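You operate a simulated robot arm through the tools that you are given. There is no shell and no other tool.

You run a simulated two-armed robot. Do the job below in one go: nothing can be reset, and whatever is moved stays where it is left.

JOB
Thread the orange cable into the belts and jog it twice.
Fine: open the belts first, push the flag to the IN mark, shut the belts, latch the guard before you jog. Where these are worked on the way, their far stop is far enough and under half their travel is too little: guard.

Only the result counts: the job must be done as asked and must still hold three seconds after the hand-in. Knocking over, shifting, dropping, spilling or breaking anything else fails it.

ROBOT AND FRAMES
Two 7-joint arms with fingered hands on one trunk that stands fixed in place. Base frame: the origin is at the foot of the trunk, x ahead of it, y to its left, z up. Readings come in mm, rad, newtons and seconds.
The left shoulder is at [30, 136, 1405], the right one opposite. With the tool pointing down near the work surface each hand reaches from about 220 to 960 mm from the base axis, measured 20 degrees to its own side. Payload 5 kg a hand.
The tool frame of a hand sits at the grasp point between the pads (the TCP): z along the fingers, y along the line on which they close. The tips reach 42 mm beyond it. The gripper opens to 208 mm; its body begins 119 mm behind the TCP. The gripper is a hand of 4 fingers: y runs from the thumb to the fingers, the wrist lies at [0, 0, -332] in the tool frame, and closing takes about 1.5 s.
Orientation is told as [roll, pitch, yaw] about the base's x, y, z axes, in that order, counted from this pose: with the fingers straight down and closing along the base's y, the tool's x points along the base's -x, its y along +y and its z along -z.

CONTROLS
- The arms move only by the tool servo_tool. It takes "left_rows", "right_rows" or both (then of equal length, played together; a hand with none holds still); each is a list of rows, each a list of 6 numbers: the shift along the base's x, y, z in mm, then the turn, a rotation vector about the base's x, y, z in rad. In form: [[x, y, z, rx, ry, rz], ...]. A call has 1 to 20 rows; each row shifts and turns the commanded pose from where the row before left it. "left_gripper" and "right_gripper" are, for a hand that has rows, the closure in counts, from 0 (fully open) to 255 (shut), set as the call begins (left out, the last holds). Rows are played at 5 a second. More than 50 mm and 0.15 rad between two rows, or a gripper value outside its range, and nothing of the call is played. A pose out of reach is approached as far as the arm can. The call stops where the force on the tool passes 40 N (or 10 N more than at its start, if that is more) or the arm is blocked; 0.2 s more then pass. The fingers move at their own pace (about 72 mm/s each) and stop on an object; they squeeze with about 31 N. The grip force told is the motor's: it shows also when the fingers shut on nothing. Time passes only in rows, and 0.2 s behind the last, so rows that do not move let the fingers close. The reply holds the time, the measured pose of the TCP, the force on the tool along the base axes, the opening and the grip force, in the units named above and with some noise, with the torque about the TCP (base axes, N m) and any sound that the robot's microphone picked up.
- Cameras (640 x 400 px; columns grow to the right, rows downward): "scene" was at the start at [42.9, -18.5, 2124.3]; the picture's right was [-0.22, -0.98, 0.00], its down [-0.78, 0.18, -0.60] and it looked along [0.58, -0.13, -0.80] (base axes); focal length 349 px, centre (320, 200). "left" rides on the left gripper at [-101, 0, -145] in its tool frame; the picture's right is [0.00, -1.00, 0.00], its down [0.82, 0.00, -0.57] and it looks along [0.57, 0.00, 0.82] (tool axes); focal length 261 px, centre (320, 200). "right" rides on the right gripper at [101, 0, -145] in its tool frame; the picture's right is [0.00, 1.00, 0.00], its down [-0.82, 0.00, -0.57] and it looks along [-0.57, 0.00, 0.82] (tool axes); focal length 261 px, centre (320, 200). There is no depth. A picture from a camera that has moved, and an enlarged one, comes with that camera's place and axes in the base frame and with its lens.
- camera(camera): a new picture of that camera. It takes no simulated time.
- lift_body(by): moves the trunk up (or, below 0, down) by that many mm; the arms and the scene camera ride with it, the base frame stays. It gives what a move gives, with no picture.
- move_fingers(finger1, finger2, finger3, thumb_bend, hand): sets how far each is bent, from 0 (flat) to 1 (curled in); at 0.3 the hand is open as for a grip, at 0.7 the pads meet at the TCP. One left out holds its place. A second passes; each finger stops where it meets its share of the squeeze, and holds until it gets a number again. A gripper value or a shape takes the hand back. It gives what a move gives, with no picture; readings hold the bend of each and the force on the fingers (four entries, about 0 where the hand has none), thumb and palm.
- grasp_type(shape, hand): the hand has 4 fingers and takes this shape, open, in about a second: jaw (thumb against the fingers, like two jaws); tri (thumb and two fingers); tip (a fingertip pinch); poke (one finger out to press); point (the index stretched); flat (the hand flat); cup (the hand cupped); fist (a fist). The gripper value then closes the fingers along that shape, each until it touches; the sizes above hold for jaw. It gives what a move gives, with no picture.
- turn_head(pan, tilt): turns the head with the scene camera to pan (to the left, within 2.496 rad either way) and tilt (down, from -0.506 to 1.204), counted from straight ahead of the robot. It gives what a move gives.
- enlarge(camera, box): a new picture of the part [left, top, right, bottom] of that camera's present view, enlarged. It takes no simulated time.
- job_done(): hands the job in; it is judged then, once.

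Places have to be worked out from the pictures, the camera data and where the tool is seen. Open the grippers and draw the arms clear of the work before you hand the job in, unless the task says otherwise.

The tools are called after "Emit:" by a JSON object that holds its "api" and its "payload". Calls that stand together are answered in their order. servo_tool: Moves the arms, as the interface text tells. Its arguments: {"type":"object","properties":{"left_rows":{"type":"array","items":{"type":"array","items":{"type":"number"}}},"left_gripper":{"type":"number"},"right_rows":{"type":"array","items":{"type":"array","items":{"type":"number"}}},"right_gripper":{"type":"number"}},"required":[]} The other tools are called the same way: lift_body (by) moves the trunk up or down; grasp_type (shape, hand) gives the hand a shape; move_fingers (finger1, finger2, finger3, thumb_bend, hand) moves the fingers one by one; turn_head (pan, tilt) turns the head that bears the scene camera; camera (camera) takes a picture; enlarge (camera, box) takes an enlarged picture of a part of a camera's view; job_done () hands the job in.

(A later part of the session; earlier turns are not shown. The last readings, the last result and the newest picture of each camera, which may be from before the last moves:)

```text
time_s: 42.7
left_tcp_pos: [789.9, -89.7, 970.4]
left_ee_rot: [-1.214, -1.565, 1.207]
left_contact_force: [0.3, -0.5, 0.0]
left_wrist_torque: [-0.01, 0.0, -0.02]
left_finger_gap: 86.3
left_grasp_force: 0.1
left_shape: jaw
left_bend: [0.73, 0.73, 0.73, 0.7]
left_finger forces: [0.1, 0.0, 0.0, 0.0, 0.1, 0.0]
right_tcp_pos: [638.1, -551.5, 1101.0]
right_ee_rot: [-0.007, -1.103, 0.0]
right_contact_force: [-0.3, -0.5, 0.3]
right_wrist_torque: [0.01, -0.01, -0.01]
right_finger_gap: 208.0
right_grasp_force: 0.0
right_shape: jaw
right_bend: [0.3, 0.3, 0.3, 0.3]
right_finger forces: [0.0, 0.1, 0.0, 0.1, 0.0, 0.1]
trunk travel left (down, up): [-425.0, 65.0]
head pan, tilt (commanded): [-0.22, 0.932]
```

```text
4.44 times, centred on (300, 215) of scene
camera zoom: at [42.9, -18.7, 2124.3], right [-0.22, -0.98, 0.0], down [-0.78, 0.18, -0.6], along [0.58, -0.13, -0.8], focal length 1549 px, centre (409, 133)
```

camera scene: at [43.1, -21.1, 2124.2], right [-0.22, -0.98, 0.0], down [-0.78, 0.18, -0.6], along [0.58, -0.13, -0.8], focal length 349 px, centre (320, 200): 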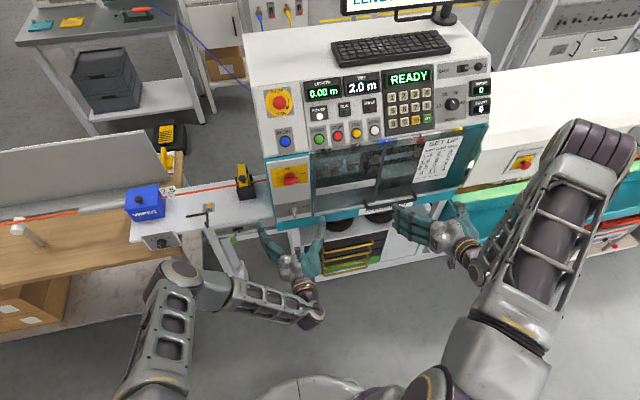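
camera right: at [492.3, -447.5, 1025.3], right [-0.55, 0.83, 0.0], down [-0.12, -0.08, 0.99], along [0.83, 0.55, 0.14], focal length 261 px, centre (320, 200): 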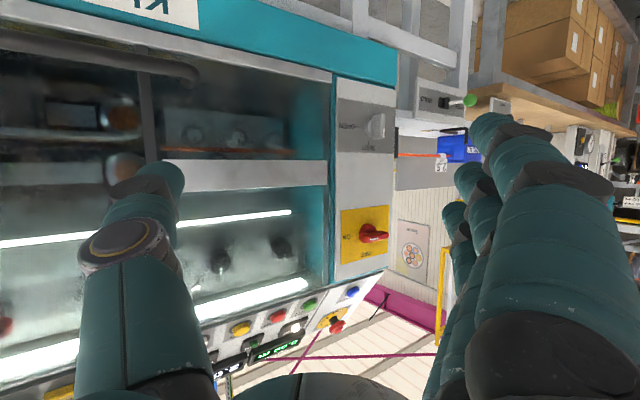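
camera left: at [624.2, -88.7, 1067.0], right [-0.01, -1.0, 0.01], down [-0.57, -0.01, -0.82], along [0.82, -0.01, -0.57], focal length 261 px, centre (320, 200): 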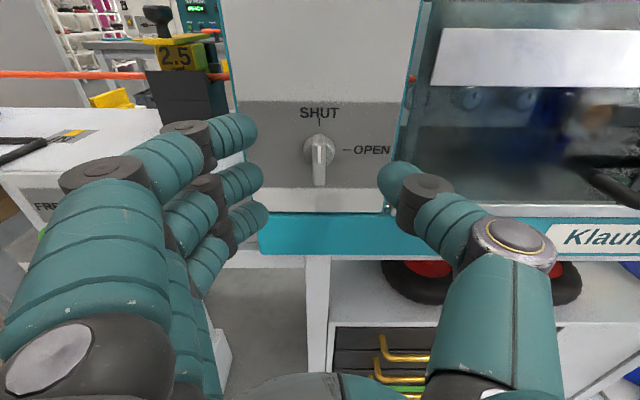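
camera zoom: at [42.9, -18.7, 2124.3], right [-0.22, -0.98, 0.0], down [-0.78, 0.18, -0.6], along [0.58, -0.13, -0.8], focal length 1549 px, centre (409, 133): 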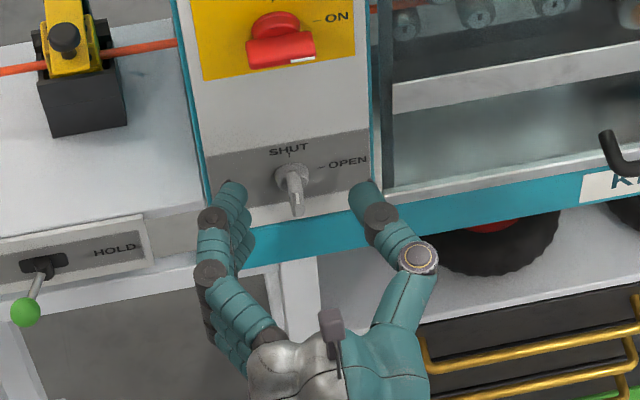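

Two views put the knob hub at about [853, -89, 966] with its blade spanning z 951–992, centred between the fingers. I move 6 mm further in and close on the blade.

Emit:
{"api": "servo_tool", "payload": {"left_rows": [[6, 0, -1, 0, 0, 0], [0, 0, 0, 0, 0, 0], [0, 0, 0, 0, 0, 0]]}}

Emit:
{"api": "servo_tool", "payload": {"left_rows": [[0, 0, 0, 0, 0, 0], [0, 0, 0, 0, 0, 0], [0, 0, 0, 0, 0, 0], [0, 0, 0, 0, 0, 0], [0, 0, 0, 0, 0, 0], [0, 0, 0, 0, 0, 0], [0, 0, 0, 0, 0, 0]], "left_gripper": 255}}

Emit:
{"api": "enlarge", "payload": {"camera": "left", "box": [240, 80, 420, 260]}}

Emit:
{"api": "enlarge", "payload": {"camera": "scene", "box": [240, 170, 360, 260]}}

```text
time_s: 43.5
left_tcp_pos: [796.0, -89.7, 970.5]
left_ee_rot: [-1.225, -1.565, 1.218]
left_contact_force: [0.7, -0.4, -1.1]
left_wrist_torque: [-0.02, 0.02, 0.03]
left_finger_gap: 86.4
left_grasp_force: 0.0
left_shape: jaw
left_bend: [0.73, 0.73, 0.73, 0.7]
left_finger forces: [0.1, 0.0, 0.0, 0.0, 0.0, 0.0]
right_tcp_pos: [639.1, -552.3, 1100.3]
right_ee_rot: [-0.008, -1.102, 0.001]
right_contact_force: [1.3, -0.6, -0.5]
right_wrist_torque: [0.03, 0.02, 0.01]
right_finger_gap: 207.9
right_grasp_force: 0.1
right_shape: jaw
right_bend: [0.3, 0.3, 0.3, 0.3]
right_finger forces: [0.1, 0.0, 0.0, 0.0, 0.1, 0.1]
trunk travel left (down, up): [-425.0, 65.0]
head pan, tilt (commanded): [-0.22, 0.932]
```

```text
time_s: 45.1
left_tcp_pos: [793.8, -89.4, 968.4]
left_ee_rot: [-0.961, -1.562, 0.956]
left_contact_force: [-19.5, 4.9, -9.8]
left_wrist_torque: [0.33, 0.64, 0.18]
left_finger_gap: 0.3
left_grasp_force: 31.0
left_shape: jaw
left_bend: [0.7, 0.68, 0.71, 0.73]
left_finger forces: [0.1, 0.0, 18.1, 0.1, 0.0, 0.0]
right_tcp_pos: [637.8, -550.9, 1099.8]
right_ee_rot: [-0.007, -1.105, 0.004]
right_contact_force: [0.3, 0.2, -0.2]
right_wrist_torque: [0.0, -0.02, -0.03]
right_finger_gap: 208.0
right_grasp_force: 0.0
right_shape: jaw
right_bend: [0.3, 0.3, 0.3, 0.3]
right_finger forces: [0.0, 0.0, 0.0, 0.0, 0.0, 0.0]
trunk travel left (down, up): [-425.0, 65.0]
head pan, tilt (commanded): [-0.22, 0.932]
```

```text
2.22 times, centred on (330, 170) of left
camera zoom: at [649.9, -88.2, 1069.2], right [-0.01, -1.0, 0.01], down [-0.58, -0.01, -0.82], along [0.82, -0.01, -0.58], focal length 579 px, centre (298, 267)
```

zoom: 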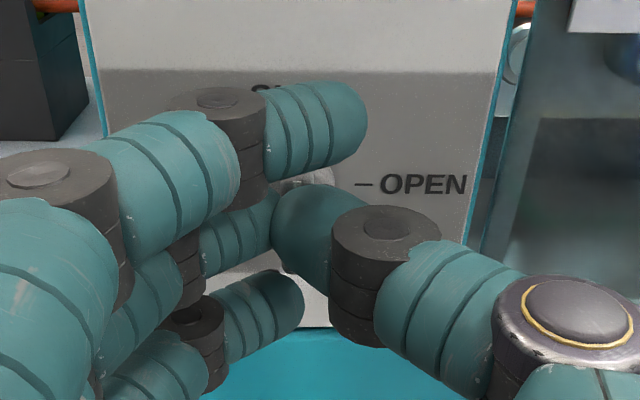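

```text
4.44 times, centred on (300, 215) of scene
camera zoom: at [41.6, -18.0, 2124.2], right [-0.22, -0.98, 0.0], down [-0.78, 0.18, -0.6], along [0.58, -0.13, -0.8], focal length 1549 px, centre (409, 133)
```

zoom: 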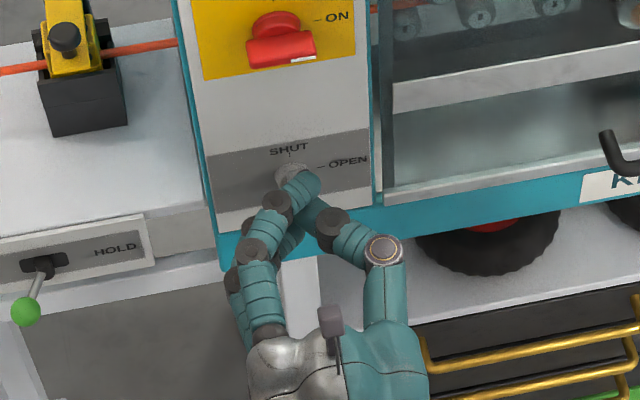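

The curled fingers met in front of the blade rather than around it, pushing back with about 20 N, so gripping is not good here. I open, back off, and switch the left hand to the poke shape to push the blade's tip round instead.

Emit:
{"api": "servo_tool", "payload": {"left_rows": [[0, 0, 0, 0, 0, 0], [0, 0, 0, 0, 0, 0], [0, 0, 0, 0, 0, 0], [-20, 0, 0, 0, 0, 0], [-30, 0, 0, 0, 0, 0], [-30, 0, 0, 0, 0, 0], [-20, 0, 0, 0, 0, 0]], "left_gripper": 120}}

Emit:
{"api": "grasp_type", "payload": {"shape": "poke", "hand": "left"}}

Emit:
{"api": "camera", "payload": {"camera": "left"}}

Emit:
{"api": "enlarge", "payload": {"camera": "scene", "box": [240, 150, 400, 270]}}

```text
time_s: 46.7
left_tcp_pos: [693.7, -90.6, 969.8]
left_ee_rot: [-1.329, -1.564, 1.325]
left_contact_force: [0.7, 0.5, -0.6]
left_wrist_torque: [0.01, 0.01, -0.02]
left_finger_gap: 109.5
left_grasp_force: 0.2
left_shape: jaw
left_bend: [0.72, 0.72, 0.72, 0.7]
left_finger forces: [0.0, 0.0, 0.1, 0.1, 0.1, 0.0]
right_tcp_pos: [638.0, -551.0, 1101.4]
right_ee_rot: [-0.005, -1.104, 0.002]
right_contact_force: [-0.3, 0.4, 0.3]
right_wrist_torque: [0.01, -0.01, 0.03]
right_finger_gap: 208.4
right_grasp_force: 0.0
right_shape: jaw
right_bend: [0.3, 0.3, 0.3, 0.3]
right_finger forces: [0.0, 0.1, 0.0, 0.1, 0.0, 0.1]
trunk travel left (down, up): [-425.0, 65.0]
head pan, tilt (commanded): [-0.22, 0.932]
```

```text
time_s: 47.6
left_tcp_pos: [694.1, -90.1, 967.8]
left_ee_rot: [-1.243, -1.565, 1.236]
left_contact_force: [-0.2, 0.8, 0.1]
left_wrist_torque: [0.01, -0.01, -0.01]
left_finger_gap: 0.0
left_grasp_force: 0.1
left_shape: poke
left_bend: [1.0, 1.0, 1.0, 0.45]
left_finger forces: [0.0, 0.0, 0.0, 0.0, 0.1, 0.0]
right_tcp_pos: [638.6, -551.1, 1100.7]
right_ee_rot: [-0.008, -1.103, 0.001]
right_contact_force: [-0.2, -0.1, 0.0]
right_wrist_torque: [0.01, 0.0, 0.01]
right_finger_gap: 208.4
right_grasp_force: 0.1
right_shape: jaw
right_bend: [0.3, 0.3, 0.3, 0.3]
right_finger forces: [0.0, 0.1, 0.1, 0.1, 0.0, 0.0]
trunk travel left (down, up): [-425.0, 65.0]
head pan, tilt (commanded): [-0.22, 0.932]
```

```text
taken
camera left: at [550.8, -89.0, 1069.7], right [-0.01, -1.0, 0.01], down [-0.57, -0.01, -0.82], along [0.82, -0.01, -0.57], focal length 261 px, centre (320, 200)
```

left: 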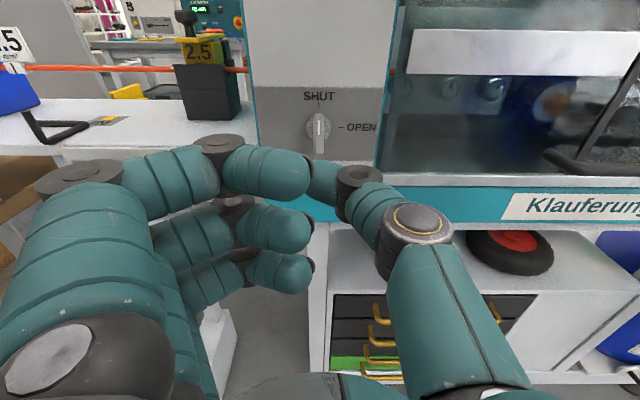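

```text
3.33 times, centred on (320, 210) of scene
camera zoom: at [42.8, -18.7, 2124.3], right [-0.22, -0.98, 0.0], down [-0.78, 0.18, -0.6], along [0.58, -0.13, -0.8], focal length 1162 px, centre (320, 167)
```

zoom: 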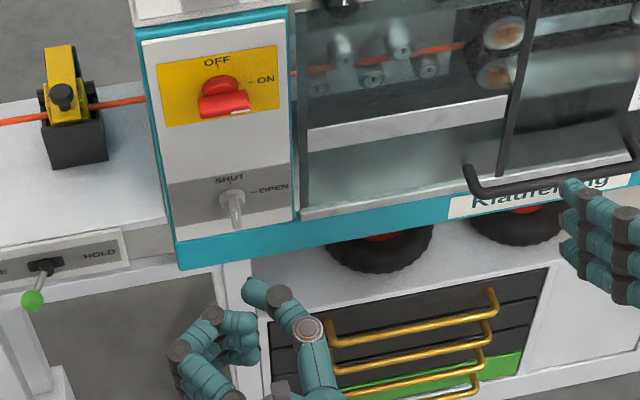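

In the poke shape the thumb is what sticks out while the fingers are curled. I try "point", which stretches the index, to see which gives a better pusher.

Emit:
{"api": "grasp_type", "payload": {"shape": "point", "hand": "left"}}

Emit:
{"api": "camera", "payload": {"camera": "left"}}

Emit:
{"api": "enlarge", "payload": {"camera": "scene", "box": [240, 150, 400, 270]}}

```text
time_s: 48.5
left_tcp_pos: [695.1, -91.3, 968.9]
left_ee_rot: [-1.227, -1.565, 1.22]
left_contact_force: [0.2, -0.6, -0.7]
left_wrist_torque: [0.02, 0.01, -0.03]
left_finger_gap: 201.8
left_grasp_force: 0.1
left_shape: point
left_bend: [0.7, 1.0, 1.0, 0.93]
left_finger forces: [0.0, 0.1, 0.1, 0.1, 0.0, 0.0]
right_tcp_pos: [637.9, -551.1, 1101.1]
right_ee_rot: [-0.006, -1.103, 0.001]
right_contact_force: [0.5, -0.6, -0.2]
right_wrist_torque: [-0.02, 0.02, -0.01]
right_finger_gap: 208.2
right_grasp_force: 0.0
right_shape: jaw
right_bend: [0.3, 0.3, 0.3, 0.3]
right_finger forces: [0.0, 0.1, 0.1, 0.0, 0.1, 0.0]
trunk travel left (down, up): [-425.0, 65.0]
head pan, tilt (commanded): [-0.22, 0.932]
```

```text
taken
camera left: at [550.9, -88.9, 1069.6], right [-0.01, -1.0, 0.01], down [-0.57, -0.01, -0.82], along [0.82, -0.01, -0.57], focal length 261 px, centre (320, 200)
```

left: 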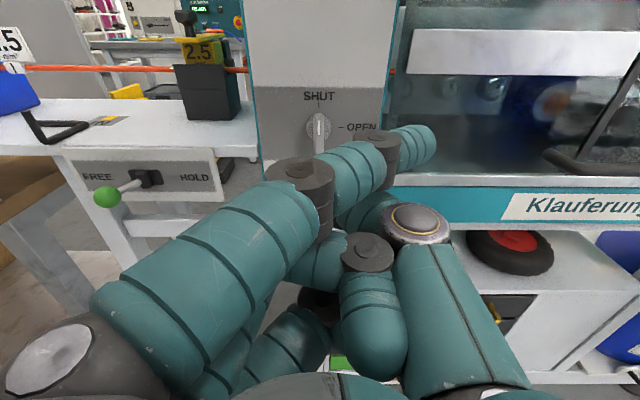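

```text
3.33 times, centred on (320, 210) of scene
camera zoom: at [42.9, -18.7, 2124.3], right [-0.22, -0.98, 0.0], down [-0.78, 0.18, -0.6], along [0.58, -0.13, -0.8], focal length 1162 px, centre (320, 167)
```

zoom: 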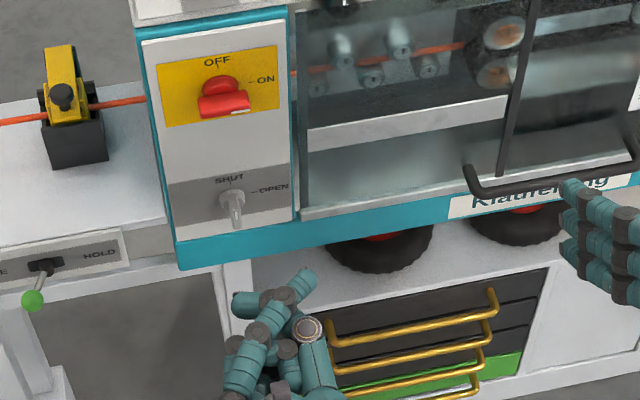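

The stretched index points diagonally inward, while in poke the thumb tip lies almost on the tool axis about 35 mm ahead of the TCP. So I go back to poke and will push the lower half of the blade towards +y, which turns the knob from SHUT to OPEN.

Emit:
{"api": "grasp_type", "payload": {"shape": "poke", "hand": "left"}}

Emit:
{"api": "servo_tool", "payload": {"left_rows": [[20, -10, -5, 0, 0, 0], [20, -10, -5, 0, 0, 0], [20, -8, -6, 0, 0, 0], [20, 0, 0, 0, 0, 0], [0, 0, 0, 0, 0, 0]]}}

Emit:
{"api": "camera", "payload": {"camera": "left"}}

Emit:
{"api": "enlarge", "payload": {"camera": "left", "box": [240, 80, 420, 260]}}

Emit:
{"api": "enlarge", "payload": {"camera": "scene", "box": [260, 170, 360, 250]}}

```text
time_s: 49.4
left_tcp_pos: [695.6, -90.2, 969.5]
left_ee_rot: [-1.232, -1.564, 1.226]
left_contact_force: [0.2, -0.9, 0.2]
left_wrist_torque: [0.0, 0.03, 0.01]
left_finger_gap: 0.0
left_grasp_force: 0.2
left_shape: poke
left_bend: [1.0, 1.0, 1.0, 0.45]
left_finger forces: [0.0, 0.0, 0.0, 0.0, 0.1, 0.0]
right_tcp_pos: [639.6, -550.2, 1100.0]
right_ee_rot: [-0.005, -1.104, 0.002]
right_contact_force: [0.9, 0.7, -0.7]
right_wrist_torque: [0.01, -0.01, 0.0]
right_finger_gap: 208.0
right_grasp_force: 0.1
right_shape: jaw
right_bend: [0.3, 0.3, 0.3, 0.3]
right_finger forces: [0.0, 0.0, 0.0, 0.1, 0.0, 0.0]
trunk travel left (down, up): [-425.0, 65.0]
head pan, tilt (commanded): [-0.22, 0.932]
```

```text
time_s: 50.6
left_tcp_pos: [774.5, -118.7, 953.5]
left_ee_rot: [-1.081, -1.565, 1.074]
left_contact_force: [0.2, -0.3, 0.3]
left_wrist_torque: [-0.03, -0.03, 0.04]
left_finger_gap: 0.0
left_grasp_force: 0.1
left_shape: poke
left_bend: [1.0, 1.0, 1.0, 0.45]
left_finger forces: [0.1, 0.0, 0.0, 0.1, 0.0, 0.0]
right_tcp_pos: [637.5, -549.7, 1101.7]
right_ee_rot: [-0.006, -1.104, 0.002]
right_contact_force: [-0.4, -0.7, 0.0]
right_wrist_torque: [0.04, 0.02, 0.01]
right_finger_gap: 208.0
right_grasp_force: 0.1
right_shape: jaw
right_bend: [0.3, 0.3, 0.3, 0.3]
right_finger forces: [0.1, 0.0, 0.0, 0.0, 0.1, 0.1]
trunk travel left (down, up): [-425.0, 65.0]
head pan, tilt (commanded): [-0.22, 0.932]
```

```text
taken
camera left: at [631.5, -116.4, 1054.5], right [-0.01, -1.0, 0.01], down [-0.57, -0.01, -0.82], along [0.82, -0.01, -0.57], focal length 261 px, centre (320, 200)
```

left: 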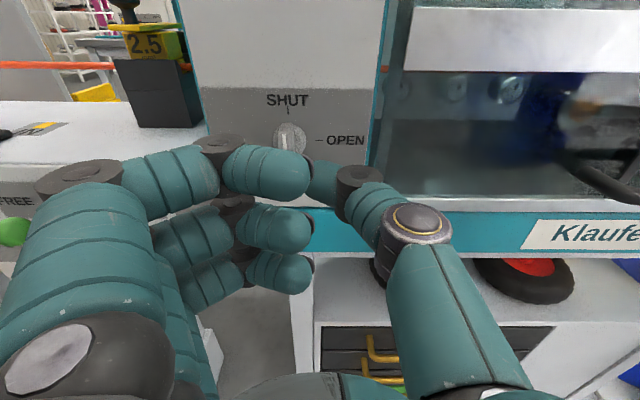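

```text
2.22 times, centred on (330, 170) of left
camera zoom: at [631.5, -116.4, 1054.5], right [-0.01, -1.0, 0.01], down [-0.57, -0.01, -0.82], along [0.82, -0.01, -0.57], focal length 579 px, centre (298, 267)
```

zoom: 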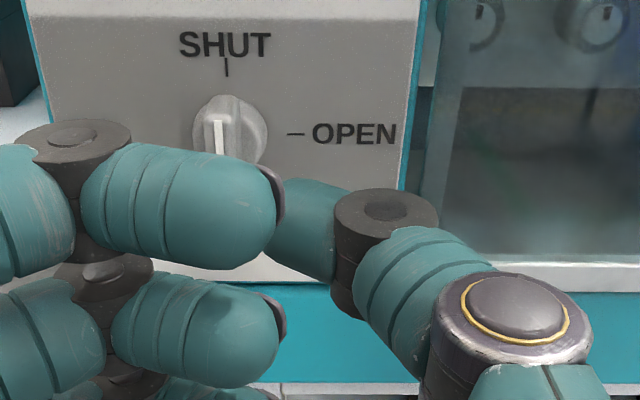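

```text
5.00 times, centred on (310, 210) of scene
camera zoom: at [42.4, -19.0, 2124.3], right [-0.22, -0.98, 0.0], down [-0.78, 0.18, -0.6], along [0.58, -0.13, -0.8], focal length 1743 px, centre (370, 150)
```

zoom: 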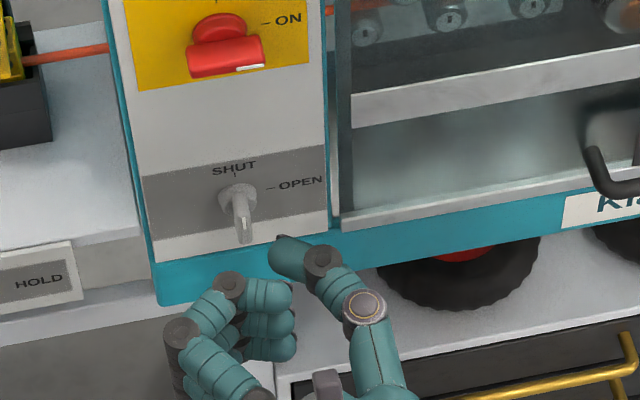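

The thumb's last segment points towards +y with its tip at about [813, -116, 953], which suits pushing the blade's lower half towards +y. I move in 15 mm and push +y along the arc.

Emit:
{"api": "servo_tool", "payload": {"left_rows": [[8, 0, 0, 0, 0, 0], [8, 0, 0, 0, 0, 0], [0, 6, 0, 0, 0, 0], [0, 6, 0, 0, 0, 0], [0, 6, 0, 0, 0, 0], [0, 6, -1, 0, 0, 0], [0, 6, -2, 0, 0, 0], [0, 6, -2, 0, 0, 0]]}}

Emit:
{"api": "enlarge", "payload": {"camera": "scene", "box": [260, 170, 360, 250]}}

Emit:
{"api": "enlarge", "payload": {"camera": "left", "box": [240, 80, 420, 260]}}

```text
time_s: 52.3
left_tcp_pos: [787.0, -94.3, 948.8]
left_ee_rot: [-1.246, -1.561, 1.225]
left_contact_force: [-14.4, -17.8, 8.1]
left_wrist_torque: [0.16, -0.42, -0.85]
left_finger_gap: 0.0
left_grasp_force: 0.1
left_shape: poke
left_bend: [1.0, 1.0, 1.0, 0.44]
left_finger forces: [0.0, 0.0, 0.0, 0.0, 29.9, 0.0]
right_tcp_pos: [639.3, -550.1, 1100.5]
right_ee_rot: [-0.003, -1.104, 0.0]
right_contact_force: [1.6, 0.0, 0.2]
right_wrist_torque: [-0.06, 0.07, -0.1]
right_finger_gap: 208.1
right_grasp_force: 0.0
right_shape: jaw
right_bend: [0.3, 0.3, 0.3, 0.3]
right_finger forces: [0.0, 0.1, 0.0, 0.0, 0.0, 0.0]
trunk travel left (down, up): [-425.0, 65.0]
head pan, tilt (commanded): [-0.22, 0.932]
stopped in row 8 (left hand): the force on the tool passed its limit at 41 N (the readings are from after the stop); the commanded pose is now the measured one
```

```text
5.00 times, centred on (310, 210) of scene
camera zoom: at [43.8, -19.2, 2124.2], right [-0.22, -0.98, 0.0], down [-0.78, 0.18, -0.6], along [0.58, -0.13, -0.8], focal length 1743 px, centre (370, 150)
```

zoom: 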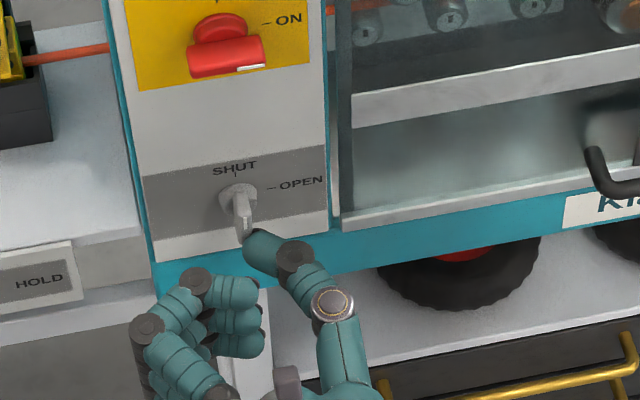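

```text
2.22 times, centred on (330, 170) of left
camera zoom: at [643.1, -90.1, 1049.7], right [-0.02, -1.0, 0.02], down [-0.57, 0.0, -0.82], along [0.82, -0.03, -0.57], focal length 579 px, centre (298, 267)
```

zoom: 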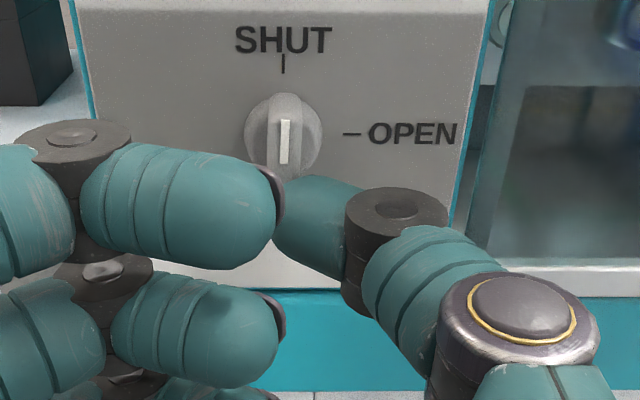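

The thumb met the front corner of the blade (force has a strong -x part), so it was not deep enough and the knob did not turn. I back off in y, go 10 mm deeper, and push again.

Emit:
{"api": "servo_tool", "payload": {"left_rows": [[0, -6, 0, 0, 0, 0], [0, -8, 0, 0, 0, 0], [6, 0, 0, 0, 0, 0], [6, 0, 0, 0, 0, 0], [0, 5, 0, 0, 0, 0], [0, 5, 0, 0, 0, 0], [0, 5, 0, 0, 0, 0], [0, 5, -1, 0, 0, 0], [0, 5, -1, 0, 0, 0]]}}

Emit:
{"api": "enlarge", "payload": {"camera": "scene", "box": [260, 170, 360, 250]}}

Emit:
{"api": "enlarge", "payload": {"camera": "left", "box": [240, 80, 420, 260]}}

```text
time_s: 53.4
left_tcp_pos: [798.0, -107.2, 946.1]
left_ee_rot: [-0.916, -1.557, 0.896]
left_contact_force: [-1.7, -4.7, 1.6]
left_wrist_torque: [0.02, 0.11, 0.13]
left_finger_gap: 0.3
left_grasp_force: 0.0
left_shape: poke
left_bend: [1.0, 1.0, 1.0, 0.45]
left_finger forces: [0.0, 0.0, 0.0, 0.0, 4.0, 0.1]
right_tcp_pos: [640.6, -550.9, 1101.0]
right_ee_rot: [-0.007, -1.1, 0.002]
right_contact_force: [0.6, 0.0, -0.8]
right_wrist_torque: [-0.03, 0.04, -0.06]
right_finger_gap: 208.0
right_grasp_force: 0.1
right_shape: jaw
right_bend: [0.3, 0.3, 0.3, 0.3]
right_finger forces: [0.0, 0.0, 0.0, 0.0, 0.1, 0.0]
trunk travel left (down, up): [-425.0, 65.0]
head pan, tilt (commanded): [-0.22, 0.932]
stopped in row 5 (left hand): the force on the tool passed its limit at 41 N (the readings are from after the stop); the commanded pose is now the measured one
```

```text
5.00 times, centred on (310, 210) of scene
camera zoom: at [45.7, -19.2, 2124.2], right [-0.22, -0.98, 0.0], down [-0.78, 0.18, -0.59], along [0.58, -0.13, -0.8], focal length 1743 px, centre (370, 150)
```

zoom: 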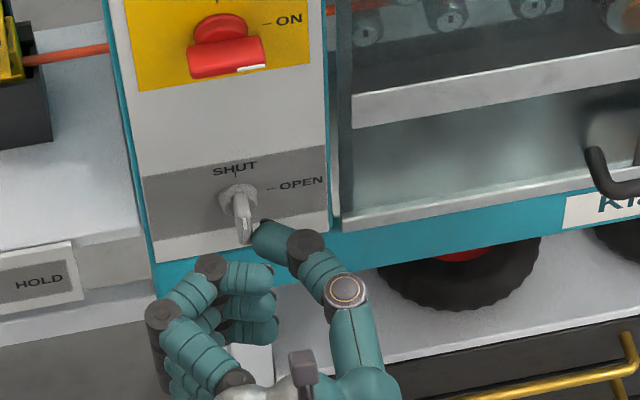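

```text
2.22 times, centred on (330, 170) of left
camera zoom: at [655.0, -103.6, 1048.0], right [-0.02, -1.0, 0.01], down [-0.58, 0.0, -0.82], along [0.82, -0.02, -0.58], focal length 579 px, centre (298, 267)
```

zoom: 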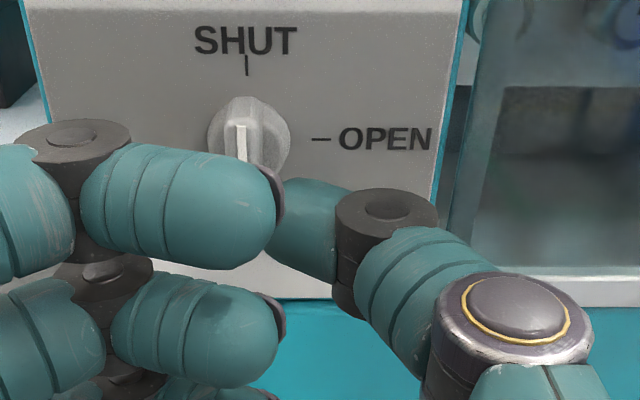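

Contact is made but the force limit tripped at once with 5 mm rows. I push again with much smaller rows so the knob can follow.

Emit:
{"api": "servo_tool", "payload": {"left_rows": [[0, 1.5, 0, 0, 0, 0], [0, 1.5, 0, 0, 0, 0], [0, 1.5, 0, 0, 0, 0], [0, 1.5, 0, 0, 0, 0], [0, 1.5, 0, 0, 0, 0], [0, 1.5, 0, 0, 0, 0], [0, 1.5, 0, 0, 0, 0], [0, 1.5, 0, 0, 0, 0], [0, 1.5, 0, 0, 0, 0], [0, 1.5, 0, 0, 0, 0]]}}

Emit:
{"api": "enlarge", "payload": {"camera": "scene", "box": [260, 170, 360, 250]}}

Emit:
{"api": "enlarge", "payload": {"camera": "left", "box": [240, 80, 420, 260]}}

```text
time_s: 55.6
left_tcp_pos: [795.1, -92.0, 943.3]
left_ee_rot: [-0.603, -1.555, 0.585]
left_contact_force: [-19.9, -7.3, -28.5]
left_wrist_torque: [0.08, 0.76, -0.22]
left_finger_gap: 0.0
left_grasp_force: 0.1
left_shape: poke
left_bend: [1.0, 1.0, 1.0, 0.45]
left_finger forces: [0.0, 0.0, 0.0, 0.0, 35.0, 0.0]
right_tcp_pos: [639.5, -551.0, 1099.3]
right_ee_rot: [-0.006, -1.101, 0.001]
right_contact_force: [-0.7, -0.4, 0.2]
right_wrist_torque: [0.02, 0.05, 0.01]
right_finger_gap: 207.6
right_grasp_force: 0.0
right_shape: jaw
right_bend: [0.3, 0.3, 0.3, 0.3]
right_finger forces: [0.0, 0.0, 0.1, 0.1, 0.0, 0.0]
trunk travel left (down, up): [-425.0, 65.0]
head pan, tilt (commanded): [-0.22, 0.932]
```

```text
5.00 times, centred on (310, 210) of scene
camera zoom: at [43.7, -19.7, 2124.0], right [-0.22, -0.98, 0.0], down [-0.78, 0.18, -0.6], along [0.58, -0.13, -0.8], focal length 1743 px, centre (370, 150)
```

zoom: 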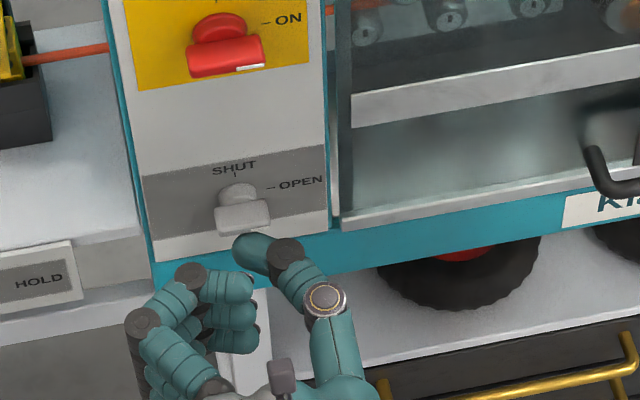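

```text
2.22 times, centred on (330, 170) of left
camera zoom: at [652.3, -87.8, 1045.2], right [-0.02, -1.0, 0.01], down [-0.58, 0.0, -0.81], along [0.81, -0.02, -0.58], focal length 579 px, centre (298, 267)
```

zoom: 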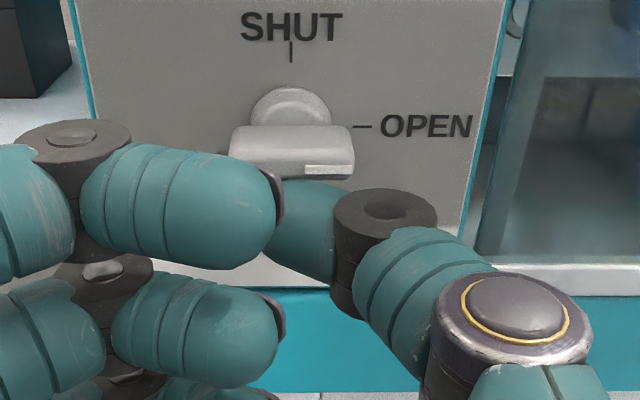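

The knob turned: its blade is now horizontal with the white mark pointing to OPEN. I withdraw the left thumb and check what changed at the belts and guard.

Emit:
{"api": "servo_tool", "payload": {"left_rows": [[0, -3, -4, 0, 0, 0], [-10, -5, -4, 0, 0, 0], [-30, 0, 0, 0, 0, 0], [-30, 0, 0, 0, 0, 0], [-20, 20, 0, 0, 0, 0], [0, 0, 0, 0, 0, 0]]}}

Emit:
{"api": "camera", "payload": {"camera": "scene"}}

Emit:
{"api": "enlarge", "payload": {"camera": "scene", "box": [290, 70, 490, 230]}}

Emit:
{"api": "enlarge", "payload": {"camera": "scene", "box": [360, 130, 440, 200]}}

```text
time_s: 57.0
left_tcp_pos: [707.3, -80.6, 938.9]
left_ee_rot: [-0.882, -1.558, 0.863]
left_contact_force: [0.1, -0.1, -0.2]
left_wrist_torque: [0.04, -0.02, 0.06]
left_finger_gap: 0.0
left_grasp_force: 0.0
left_shape: poke
left_bend: [1.0, 1.0, 1.0, 0.45]
left_finger forces: [0.0, 0.0, 0.1, 0.0, 0.0, 0.0]
right_tcp_pos: [639.6, -551.5, 1100.6]
right_ee_rot: [-0.003, -1.103, 0.001]
right_contact_force: [0.6, 0.9, -0.2]
right_wrist_torque: [0.02, -0.01, 0.03]
right_finger_gap: 208.1
right_grasp_force: 0.2
right_shape: jaw
right_bend: [0.3, 0.3, 0.3, 0.3]
right_finger forces: [0.0, 0.1, 0.0, 0.0, 0.0, 0.0]
trunk travel left (down, up): [-425.0, 65.0]
head pan, tilt (commanded): [-0.22, 0.932]
```

```text
taken
camera scene: at [43.3, -20.4, 2124.2], right [-0.22, -0.98, 0.0], down [-0.78, 0.18, -0.6], along [0.58, -0.13, -0.8], focal length 349 px, centre (320, 200)
```

scene: 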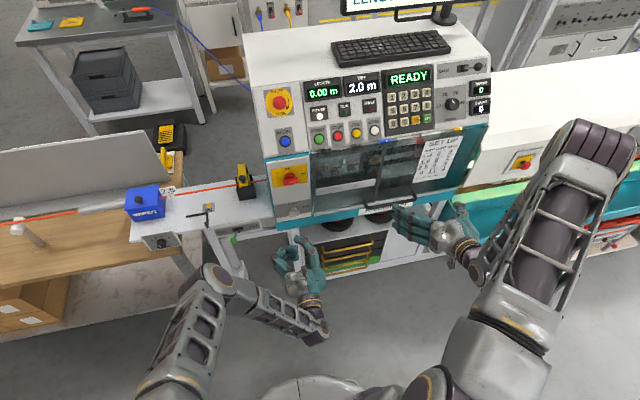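

```text
2.50 times, centred on (390, 150) of scene
camera zoom: at [43.3, -20.4, 2124.2], right [-0.22, -0.98, 0.0], down [-0.78, 0.18, -0.6], along [0.58, -0.13, -0.8], focal length 872 px, centre (145, 325)
```

zoom: 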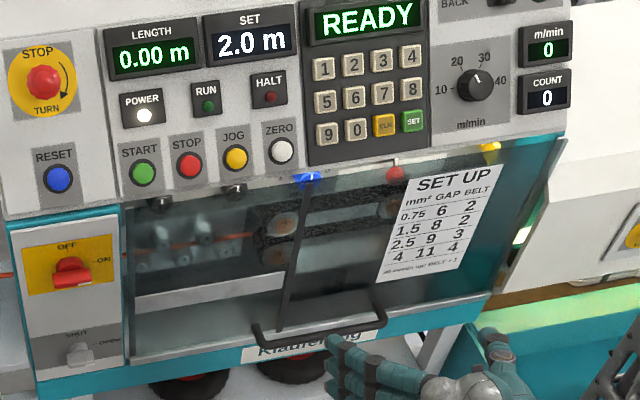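

```text
5.71 times, centred on (400, 165) of scene
camera zoom: at [43.3, -20.4, 2124.2], right [-0.22, -0.98, 0.0], down [-0.78, 0.18, -0.6], along [0.58, -0.13, -0.8], focal length 1992 px, centre (-137, 400)
```

zoom: 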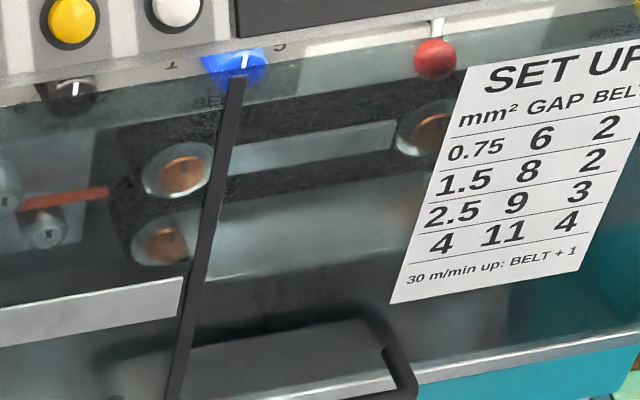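

The knob alone did not move the belts, so it is most likely the guard lock, now OPEN. I level the right hand and roll it so its closing axis is vertical (fingers below, thumb above) to take the guard handle.

Emit:
{"api": "servo_tool", "payload": {"right_rows": [[0, 0, -10, 0, -0.09, 0], [0, 0, -10, 0, -0.09, 0], [0, 0, -10, 0, -0.09, 0], [0, 0, -10, 0, -0.1, 0], [0, 0, -10, 0, -0.1, 0], [0, 5, 0, -0.15, 0, 0], [0, 5, 0, -0.15, 0, 0], [0, 5, 0, -0.15, 0, 0], [0, 5, 0, -0.15, 0, 0], [0, 5, 0, -0.15, 0, 0], [0, 5, 0, -0.15, 0, 0], [0, 5, 0, -0.15, 0, 0], [0, 5, 0, -0.15, 0, 0], [0, 5, 0, -0.15, 0, 0], [0, 5, 0, -0.15, 0, 0], [0, 5, 0, -0.07, 0, 0]], "right_gripper": 120}}

Emit:
{"api": "camera", "payload": {"camera": "scene"}}

Emit:
{"api": "camera", "payload": {"camera": "right"}}

```text
time_s: 60.4
left_tcp_pos: [707.1, -80.6, 939.0]
left_ee_rot: [-0.915, -1.559, 0.896]
left_contact_force: [-0.3, 0.4, -0.1]
left_wrist_torque: [-0.05, -0.01, -0.01]
left_finger_gap: 0.2
left_grasp_force: 0.1
left_shape: poke
left_bend: [1.0, 1.0, 1.0, 0.45]
left_finger forces: [0.1, 0.0, 0.0, 0.1, 0.0, 0.0]
right_tcp_pos: [639.3, -495.4, 1049.9]
right_ee_rot: [-1.576, 0.001, 1.574]
right_contact_force: [-0.7, 0.0, 0.5]
right_wrist_torque: [-0.01, 0.01, -0.04]
right_finger_gap: 111.1
right_grasp_force: 0.0
right_shape: jaw
right_bend: [0.72, 0.72, 0.72, 0.7]
right_finger forces: [0.0, 0.1, 0.1, 0.0, 0.0, 0.0]
trunk travel left (down, up): [-425.0, 65.0]
head pan, tilt (commanded): [-0.22, 0.932]
```

```text
taken
camera scene: at [43.2, -18.2, 2124.3], right [-0.22, -0.98, 0.0], down [-0.78, 0.18, -0.6], along [0.58, -0.13, -0.8], focal length 349 px, centre (320, 200)
```

scene: 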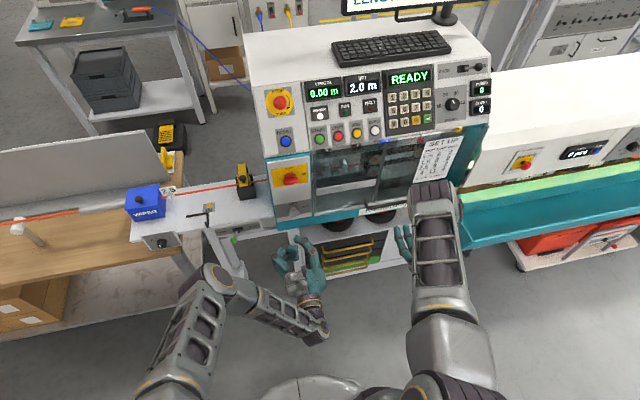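

```text
taken
camera right: at [493.4, -596.7, 1049.6], right [0.0, 0.0, -1.0], down [-0.57, 0.82, 0.0], along [0.82, 0.57, 0.01], focal length 261 px, centre (320, 200)
```

right: 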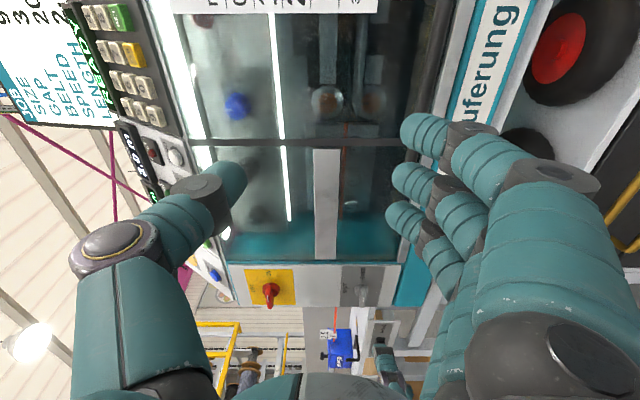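

The right hand is rolled with fingers below and thumb above, and the handle projects where I expect it (z≈940, x≈806). I lower the hand to handle height and come forward part of the way.

Emit:
{"api": "servo_tool", "payload": {"right_rows": [[0, 0, -30, 0, 0, 0], [0, 0, -30, 0, 0, 0], [0, 0, -30, 0, 0, 0], [10, 0, -20, 0, 0, 0], [30, 0, 0, 0, 0, 0], [30, 0, 0, 0, 0, 0], [30, 0, 0, 0, 0, 0], [0, 0, 0, 0, 0, 0]]}}

Emit:
{"api": "camera", "payload": {"camera": "right"}}

Emit:
{"api": "camera", "payload": {"camera": "left"}}

Emit:
{"api": "enlarge", "payload": {"camera": "scene", "box": [330, 150, 490, 260]}}

```text
time_s: 62.2
left_tcp_pos: [707.1, -79.9, 939.5]
left_ee_rot: [-0.926, -1.559, 0.908]
left_contact_force: [0.8, -0.3, -0.3]
left_wrist_torque: [-0.01, 0.01, 0.05]
left_finger_gap: 0.0
left_grasp_force: 0.0
left_shape: poke
left_bend: [1.0, 1.0, 1.0, 0.45]
left_finger forces: [0.1, 0.1, 0.1, 0.0, 0.1, 0.1]
right_tcp_pos: [738.7, -495.4, 939.0]
right_ee_rot: [-1.576, 0.0, 1.572]
right_contact_force: [0.3, 0.3, 0.0]
right_wrist_torque: [0.01, 0.0, -0.03]
right_finger_gap: 110.7
right_grasp_force: 0.1
right_shape: jaw
right_bend: [0.72, 0.72, 0.72, 0.7]
right_finger forces: [0.1, 0.1, 0.1, 0.0, 0.0, 0.1]
trunk travel left (down, up): [-425.0, 65.0]
head pan, tilt (commanded): [-0.22, 0.932]
```

```text
taken
camera right: at [593.1, -596.8, 938.8], right [0.0, 0.01, -1.0], down [-0.57, 0.82, 0.0], along [0.82, 0.57, 0.01], focal length 261 px, centre (320, 200)
```

right: 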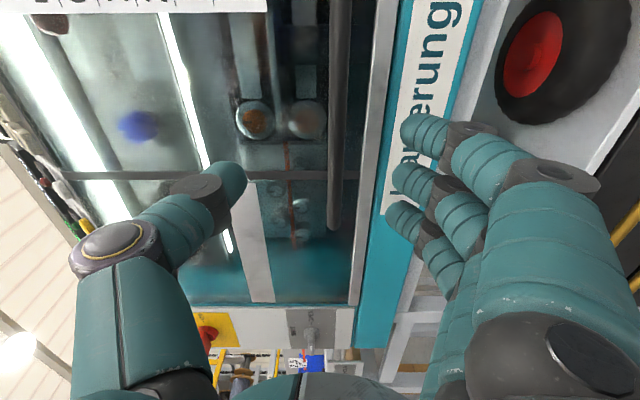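

```text
taken
camera left: at [563.2, -75.9, 1040.6], right [-0.02, -1.0, 0.01], down [-0.58, 0.0, -0.82], along [0.82, -0.02, -0.58], focal length 261 px, centre (320, 200)
```

left: 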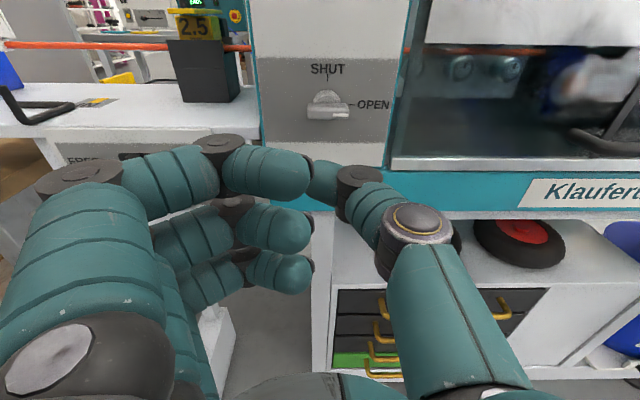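

```text
3.64 times, centred on (410, 205) of scene
camera zoom: at [42.2, -18.9, 2124.3], right [-0.22, -0.98, 0.0], down [-0.78, 0.18, -0.6], along [0.58, -0.13, -0.8], focal length 1268 px, centre (-7, 182)
```

zoom: 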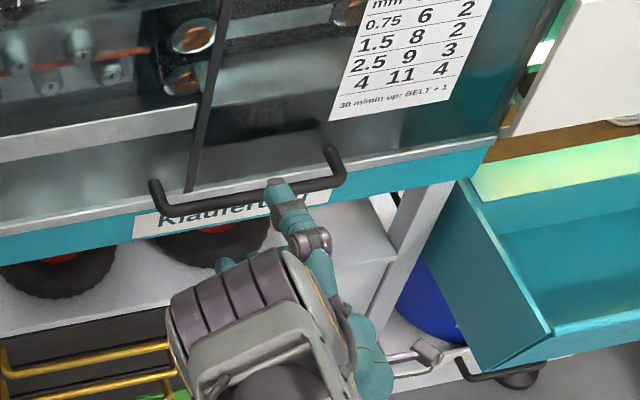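

The right camera puts the handle bar at z≈925, and the scene ray then gives x≈822, so it stands about 28 mm off the glass. I set the hand to that height and advance until the tips straddle the bar.

Emit:
{"api": "servo_tool", "payload": {"right_rows": [[10, 0, -7, 0, 0, 0], [10, 0, -7, 0, 0, 0], [15, 0, 0, 0, 0, 0], [15, 0, 0, 0, 0, 0], [10, 0, 0, 0, 0, 0], [0, 0, 0, 0, 0, 0]]}}

Emit:
{"api": "camera", "payload": {"camera": "right"}}

Emit:
{"api": "enlarge", "payload": {"camera": "scene", "box": [350, 170, 450, 240]}}

```text
time_s: 63.6
left_tcp_pos: [706.7, -78.8, 938.5]
left_ee_rot: [-0.914, -1.559, 0.897]
left_contact_force: [-0.5, 0.0, -0.1]
left_wrist_torque: [0.03, 0.0, 0.0]
left_finger_gap: 0.0
left_grasp_force: 0.0
left_shape: poke
left_bend: [1.0, 1.0, 1.0, 0.45]
left_finger forces: [0.0, 0.0, 0.1, 0.1, 0.1, 0.0]
right_tcp_pos: [800.0, -495.1, 925.9]
right_ee_rot: [-1.573, 0.0, 1.573]
right_contact_force: [-0.4, -0.3, -0.4]
right_wrist_torque: [0.04, -0.02, 0.0]
right_finger_gap: 110.4
right_grasp_force: 0.0
right_shape: jaw
right_bend: [0.72, 0.72, 0.72, 0.7]
right_finger forces: [0.0, 0.1, 0.0, 0.0, 0.0, 0.0]
trunk travel left (down, up): [-425.0, 65.0]
head pan, tilt (commanded): [-0.22, 0.932]
```

```text
taken
camera right: at [653.9, -596.7, 925.1], right [0.0, 0.01, -1.0], down [-0.57, 0.82, 0.0], along [0.82, 0.57, 0.01], focal length 261 px, centre (320, 200)
```

right: 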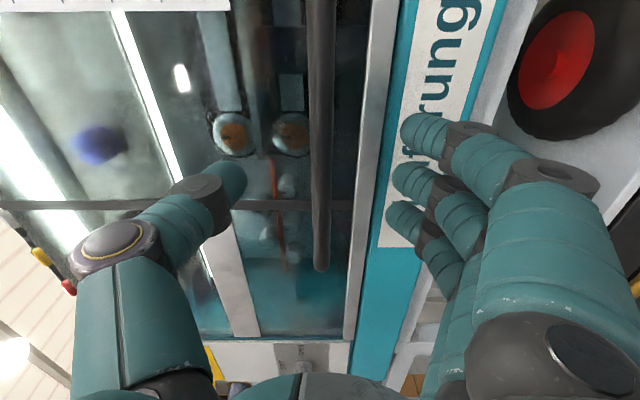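

```text
5.71 times, centred on (400, 205) of scene
camera zoom: at [42.8, -18.6, 2124.3], right [-0.22, -0.98, 0.0], down [-0.78, 0.18, -0.6], along [0.58, -0.13, -0.8], focal length 1992 px, centre (-137, 171)
```

zoom: 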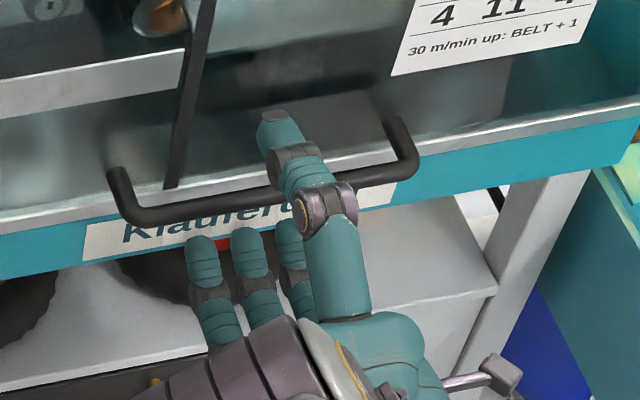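

The bar lies between thumb (above) and fingers (below) at TCP height. I close the right hand on it.

Emit:
{"api": "servo_tool", "payload": {"right_rows": [[3, 0, 0, 0, 0, 0], [0, 0, 0, 0, 0, 0], [0, 0, 0, 0, 0, 0], [0, 0, 0, 0, 0, 0], [0, 0, 0, 0, 0, 0], [0, 0, 0, 0, 0, 0], [0, 0, 0, 0, 0, 0]], "right_gripper": 255}}

Emit:
{"api": "camera", "payload": {"camera": "right"}}

Emit:
{"api": "enlarge", "payload": {"camera": "scene", "box": [350, 170, 450, 240]}}

```text
time_s: 65.2
left_tcp_pos: [706.7, -80.1, 938.6]
left_ee_rot: [-0.883, -1.558, 0.866]
left_contact_force: [0.8, 0.5, 0.4]
left_wrist_torque: [-0.01, -0.01, 0.01]
left_finger_gap: 0.0
left_grasp_force: 0.1
left_shape: poke
left_bend: [1.0, 1.0, 1.0, 0.45]
left_finger forces: [0.0, 0.0, 0.0, 0.1, 0.0, 0.1]
right_tcp_pos: [802.5, -496.1, 926.3]
right_ee_rot: [-1.574, 0.001, 1.573]
right_contact_force: [4.3, 0.3, -1.2]
right_wrist_torque: [-0.01, 0.1, 0.0]
right_finger_gap: 9.1
right_grasp_force: 30.6
right_shape: jaw
right_bend: [0.71, 0.71, 0.71, 0.7]
right_finger forces: [9.0, 8.9, 9.0, 0.0, 26.5, 0.0]
trunk travel left (down, up): [-425.0, 65.0]
head pan, tilt (commanded): [-0.22, 0.932]
```

```text
taken
camera right: at [657.3, -596.6, 925.2], right [0.0, 0.01, -1.0], down [-0.57, 0.82, 0.0], along [0.82, 0.57, 0.01], focal length 261 px, centre (320, 200)
```

right: 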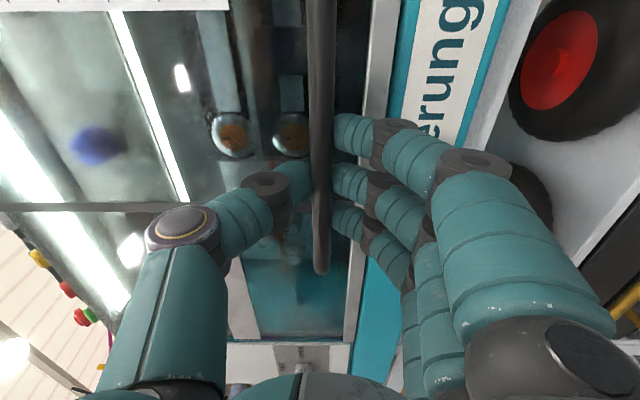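

```text
5.71 times, centred on (400, 205) of scene
camera zoom: at [43.8, -18.7, 2124.2], right [-0.22, -0.98, 0.0], down [-0.78, 0.18, -0.6], along [0.58, -0.13, -0.8], focal length 1992 px, centre (-137, 171)
```

zoom: 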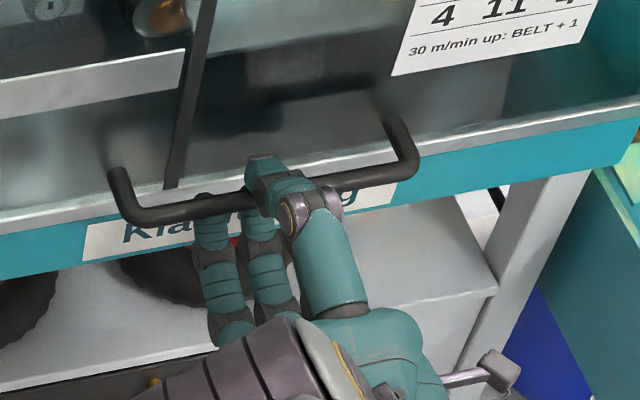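

A solid even grip on the handle (9 N on each finger, 26 N on the thumb). I pull gently towards -x in small rows to feel how the guard moves.

Emit:
{"api": "servo_tool", "payload": {"right_rows": [[-3, 0, 0, 0, 0, 0], [-3, 0, 0, 0, 0, 0], [-4, 0, 0, 0, 0, 0], [-4, 0, 0, 0, 0, 0], [-4, 0, 0, 0, 0, 0], [-4, 0, 0, 0, 0, 0]]}}

Emit:
{"api": "enlarge", "payload": {"camera": "scene", "box": [290, 110, 490, 240]}}

Emit:
{"api": "camera", "payload": {"camera": "right"}}

```text
time_s: 65.9
left_tcp_pos: [708.2, -79.9, 937.9]
left_ee_rot: [-0.824, -1.558, 0.804]
left_contact_force: [-0.4, 0.6, 1.0]
left_wrist_torque: [-0.01, 0.05, 0.05]
left_finger_gap: 0.0
left_grasp_force: 0.1
left_shape: poke
left_bend: [1.0, 1.0, 1.0, 0.45]
left_finger forces: [0.0, 0.0, 0.0, 0.1, 0.0, 0.1]
right_tcp_pos: [802.1, -496.7, 929.5]
right_ee_rot: [-1.58, -0.001, 1.573]
right_contact_force: [28.3, -5.1, -10.1]
right_wrist_torque: [-0.03, 0.31, -0.13]
right_finger_gap: 7.3
right_grasp_force: 31.1
right_shape: jaw
right_bend: [0.71, 0.71, 0.66, 0.7]
right_finger forces: [11.3, 11.5, 11.3, 0.0, 22.9, 0.1]
trunk travel left (down, up): [-425.0, 65.0]
head pan, tilt (commanded): [-0.22, 0.932]
stopped in row 3 (right hand): the force on the tool passed its limit at 42 N (the readings are from after the stop); the commanded pose is now the measured one
```

```text
3.08 times, centred on (390, 175) of scene
camera zoom: at [45.5, -19.6, 2124.1], right [-0.22, -0.98, 0.0], down [-0.78, 0.18, -0.6], along [0.58, -0.13, -0.8], focal length 1073 px, centre (105, 277)
```

zoom: 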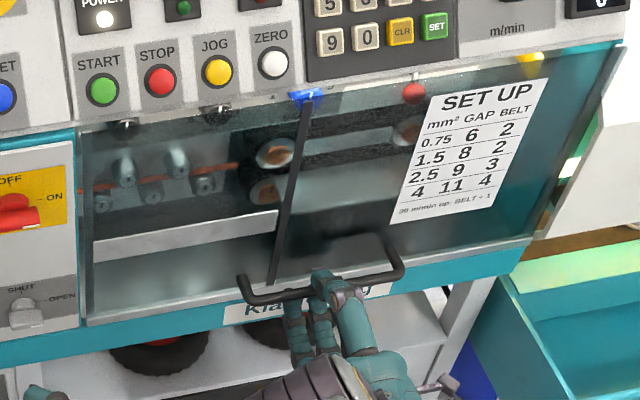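

```text
taken
camera right: at [655.9, -596.7, 927.8], right [0.01, 0.01, -1.0], down [-0.57, 0.82, 0.0], along [0.82, 0.57, 0.01], focal length 261 px, centre (320, 200)
```

right: 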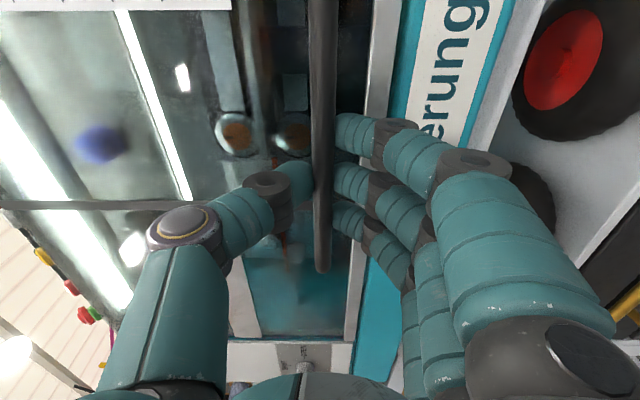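

Pulling outward met 42 N without motion, but the hand drifted up about 3 mm. I test whether the guard slides upward, again in small rows.

Emit:
{"api": "servo_tool", "payload": {"right_rows": [[0, 0, 2, 0, 0, 0], [0, 0, 2, 0, 0, 0], [0, 0, 3, 0, 0, 0], [0, 0, 3, 0, 0, 0], [0, 0, 3, 0, 0, 0], [0, 0, 3, 0, 0, 0]]}}

Emit:
{"api": "enlarge", "payload": {"camera": "scene", "box": [290, 110, 490, 240]}}

```text
time_s: 67.3
left_tcp_pos: [708.2, -79.5, 937.6]
left_ee_rot: [-0.77, -1.558, 0.751]
left_contact_force: [-0.2, -0.6, -0.6]
left_wrist_torque: [-0.01, -0.02, -0.04]
left_finger_gap: 0.0
left_grasp_force: 0.0
left_shape: poke
left_bend: [1.0, 1.0, 1.0, 0.45]
left_finger forces: [0.0, 0.0, 0.0, 0.0, 0.0, 0.0]
right_tcp_pos: [800.7, -494.7, 944.1]
right_ee_rot: [-1.58, -0.001, 1.573]
right_contact_force: [37.6, -4.2, -4.2]
right_wrist_torque: [-0.03, 0.06, -0.16]
right_finger_gap: 7.1
right_grasp_force: 30.7
right_shape: jaw
right_bend: [0.66, 0.66, 0.66, 0.7]
right_finger forces: [10.4, 10.2, 10.3, 0.0, 23.8, 0.0]
trunk travel left (down, up): [-425.0, 65.0]
head pan, tilt (commanded): [-0.22, 0.932]
```

```text
3.08 times, centred on (390, 175) of scene
camera zoom: at [47.5, -19.1, 2124.2], right [-0.22, -0.98, 0.0], down [-0.78, 0.18, -0.59], along [0.58, -0.13, -0.8], focal length 1073 px, centre (105, 277)
```

zoom: 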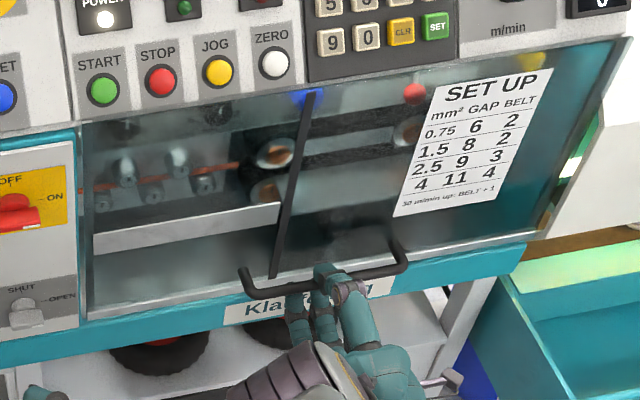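

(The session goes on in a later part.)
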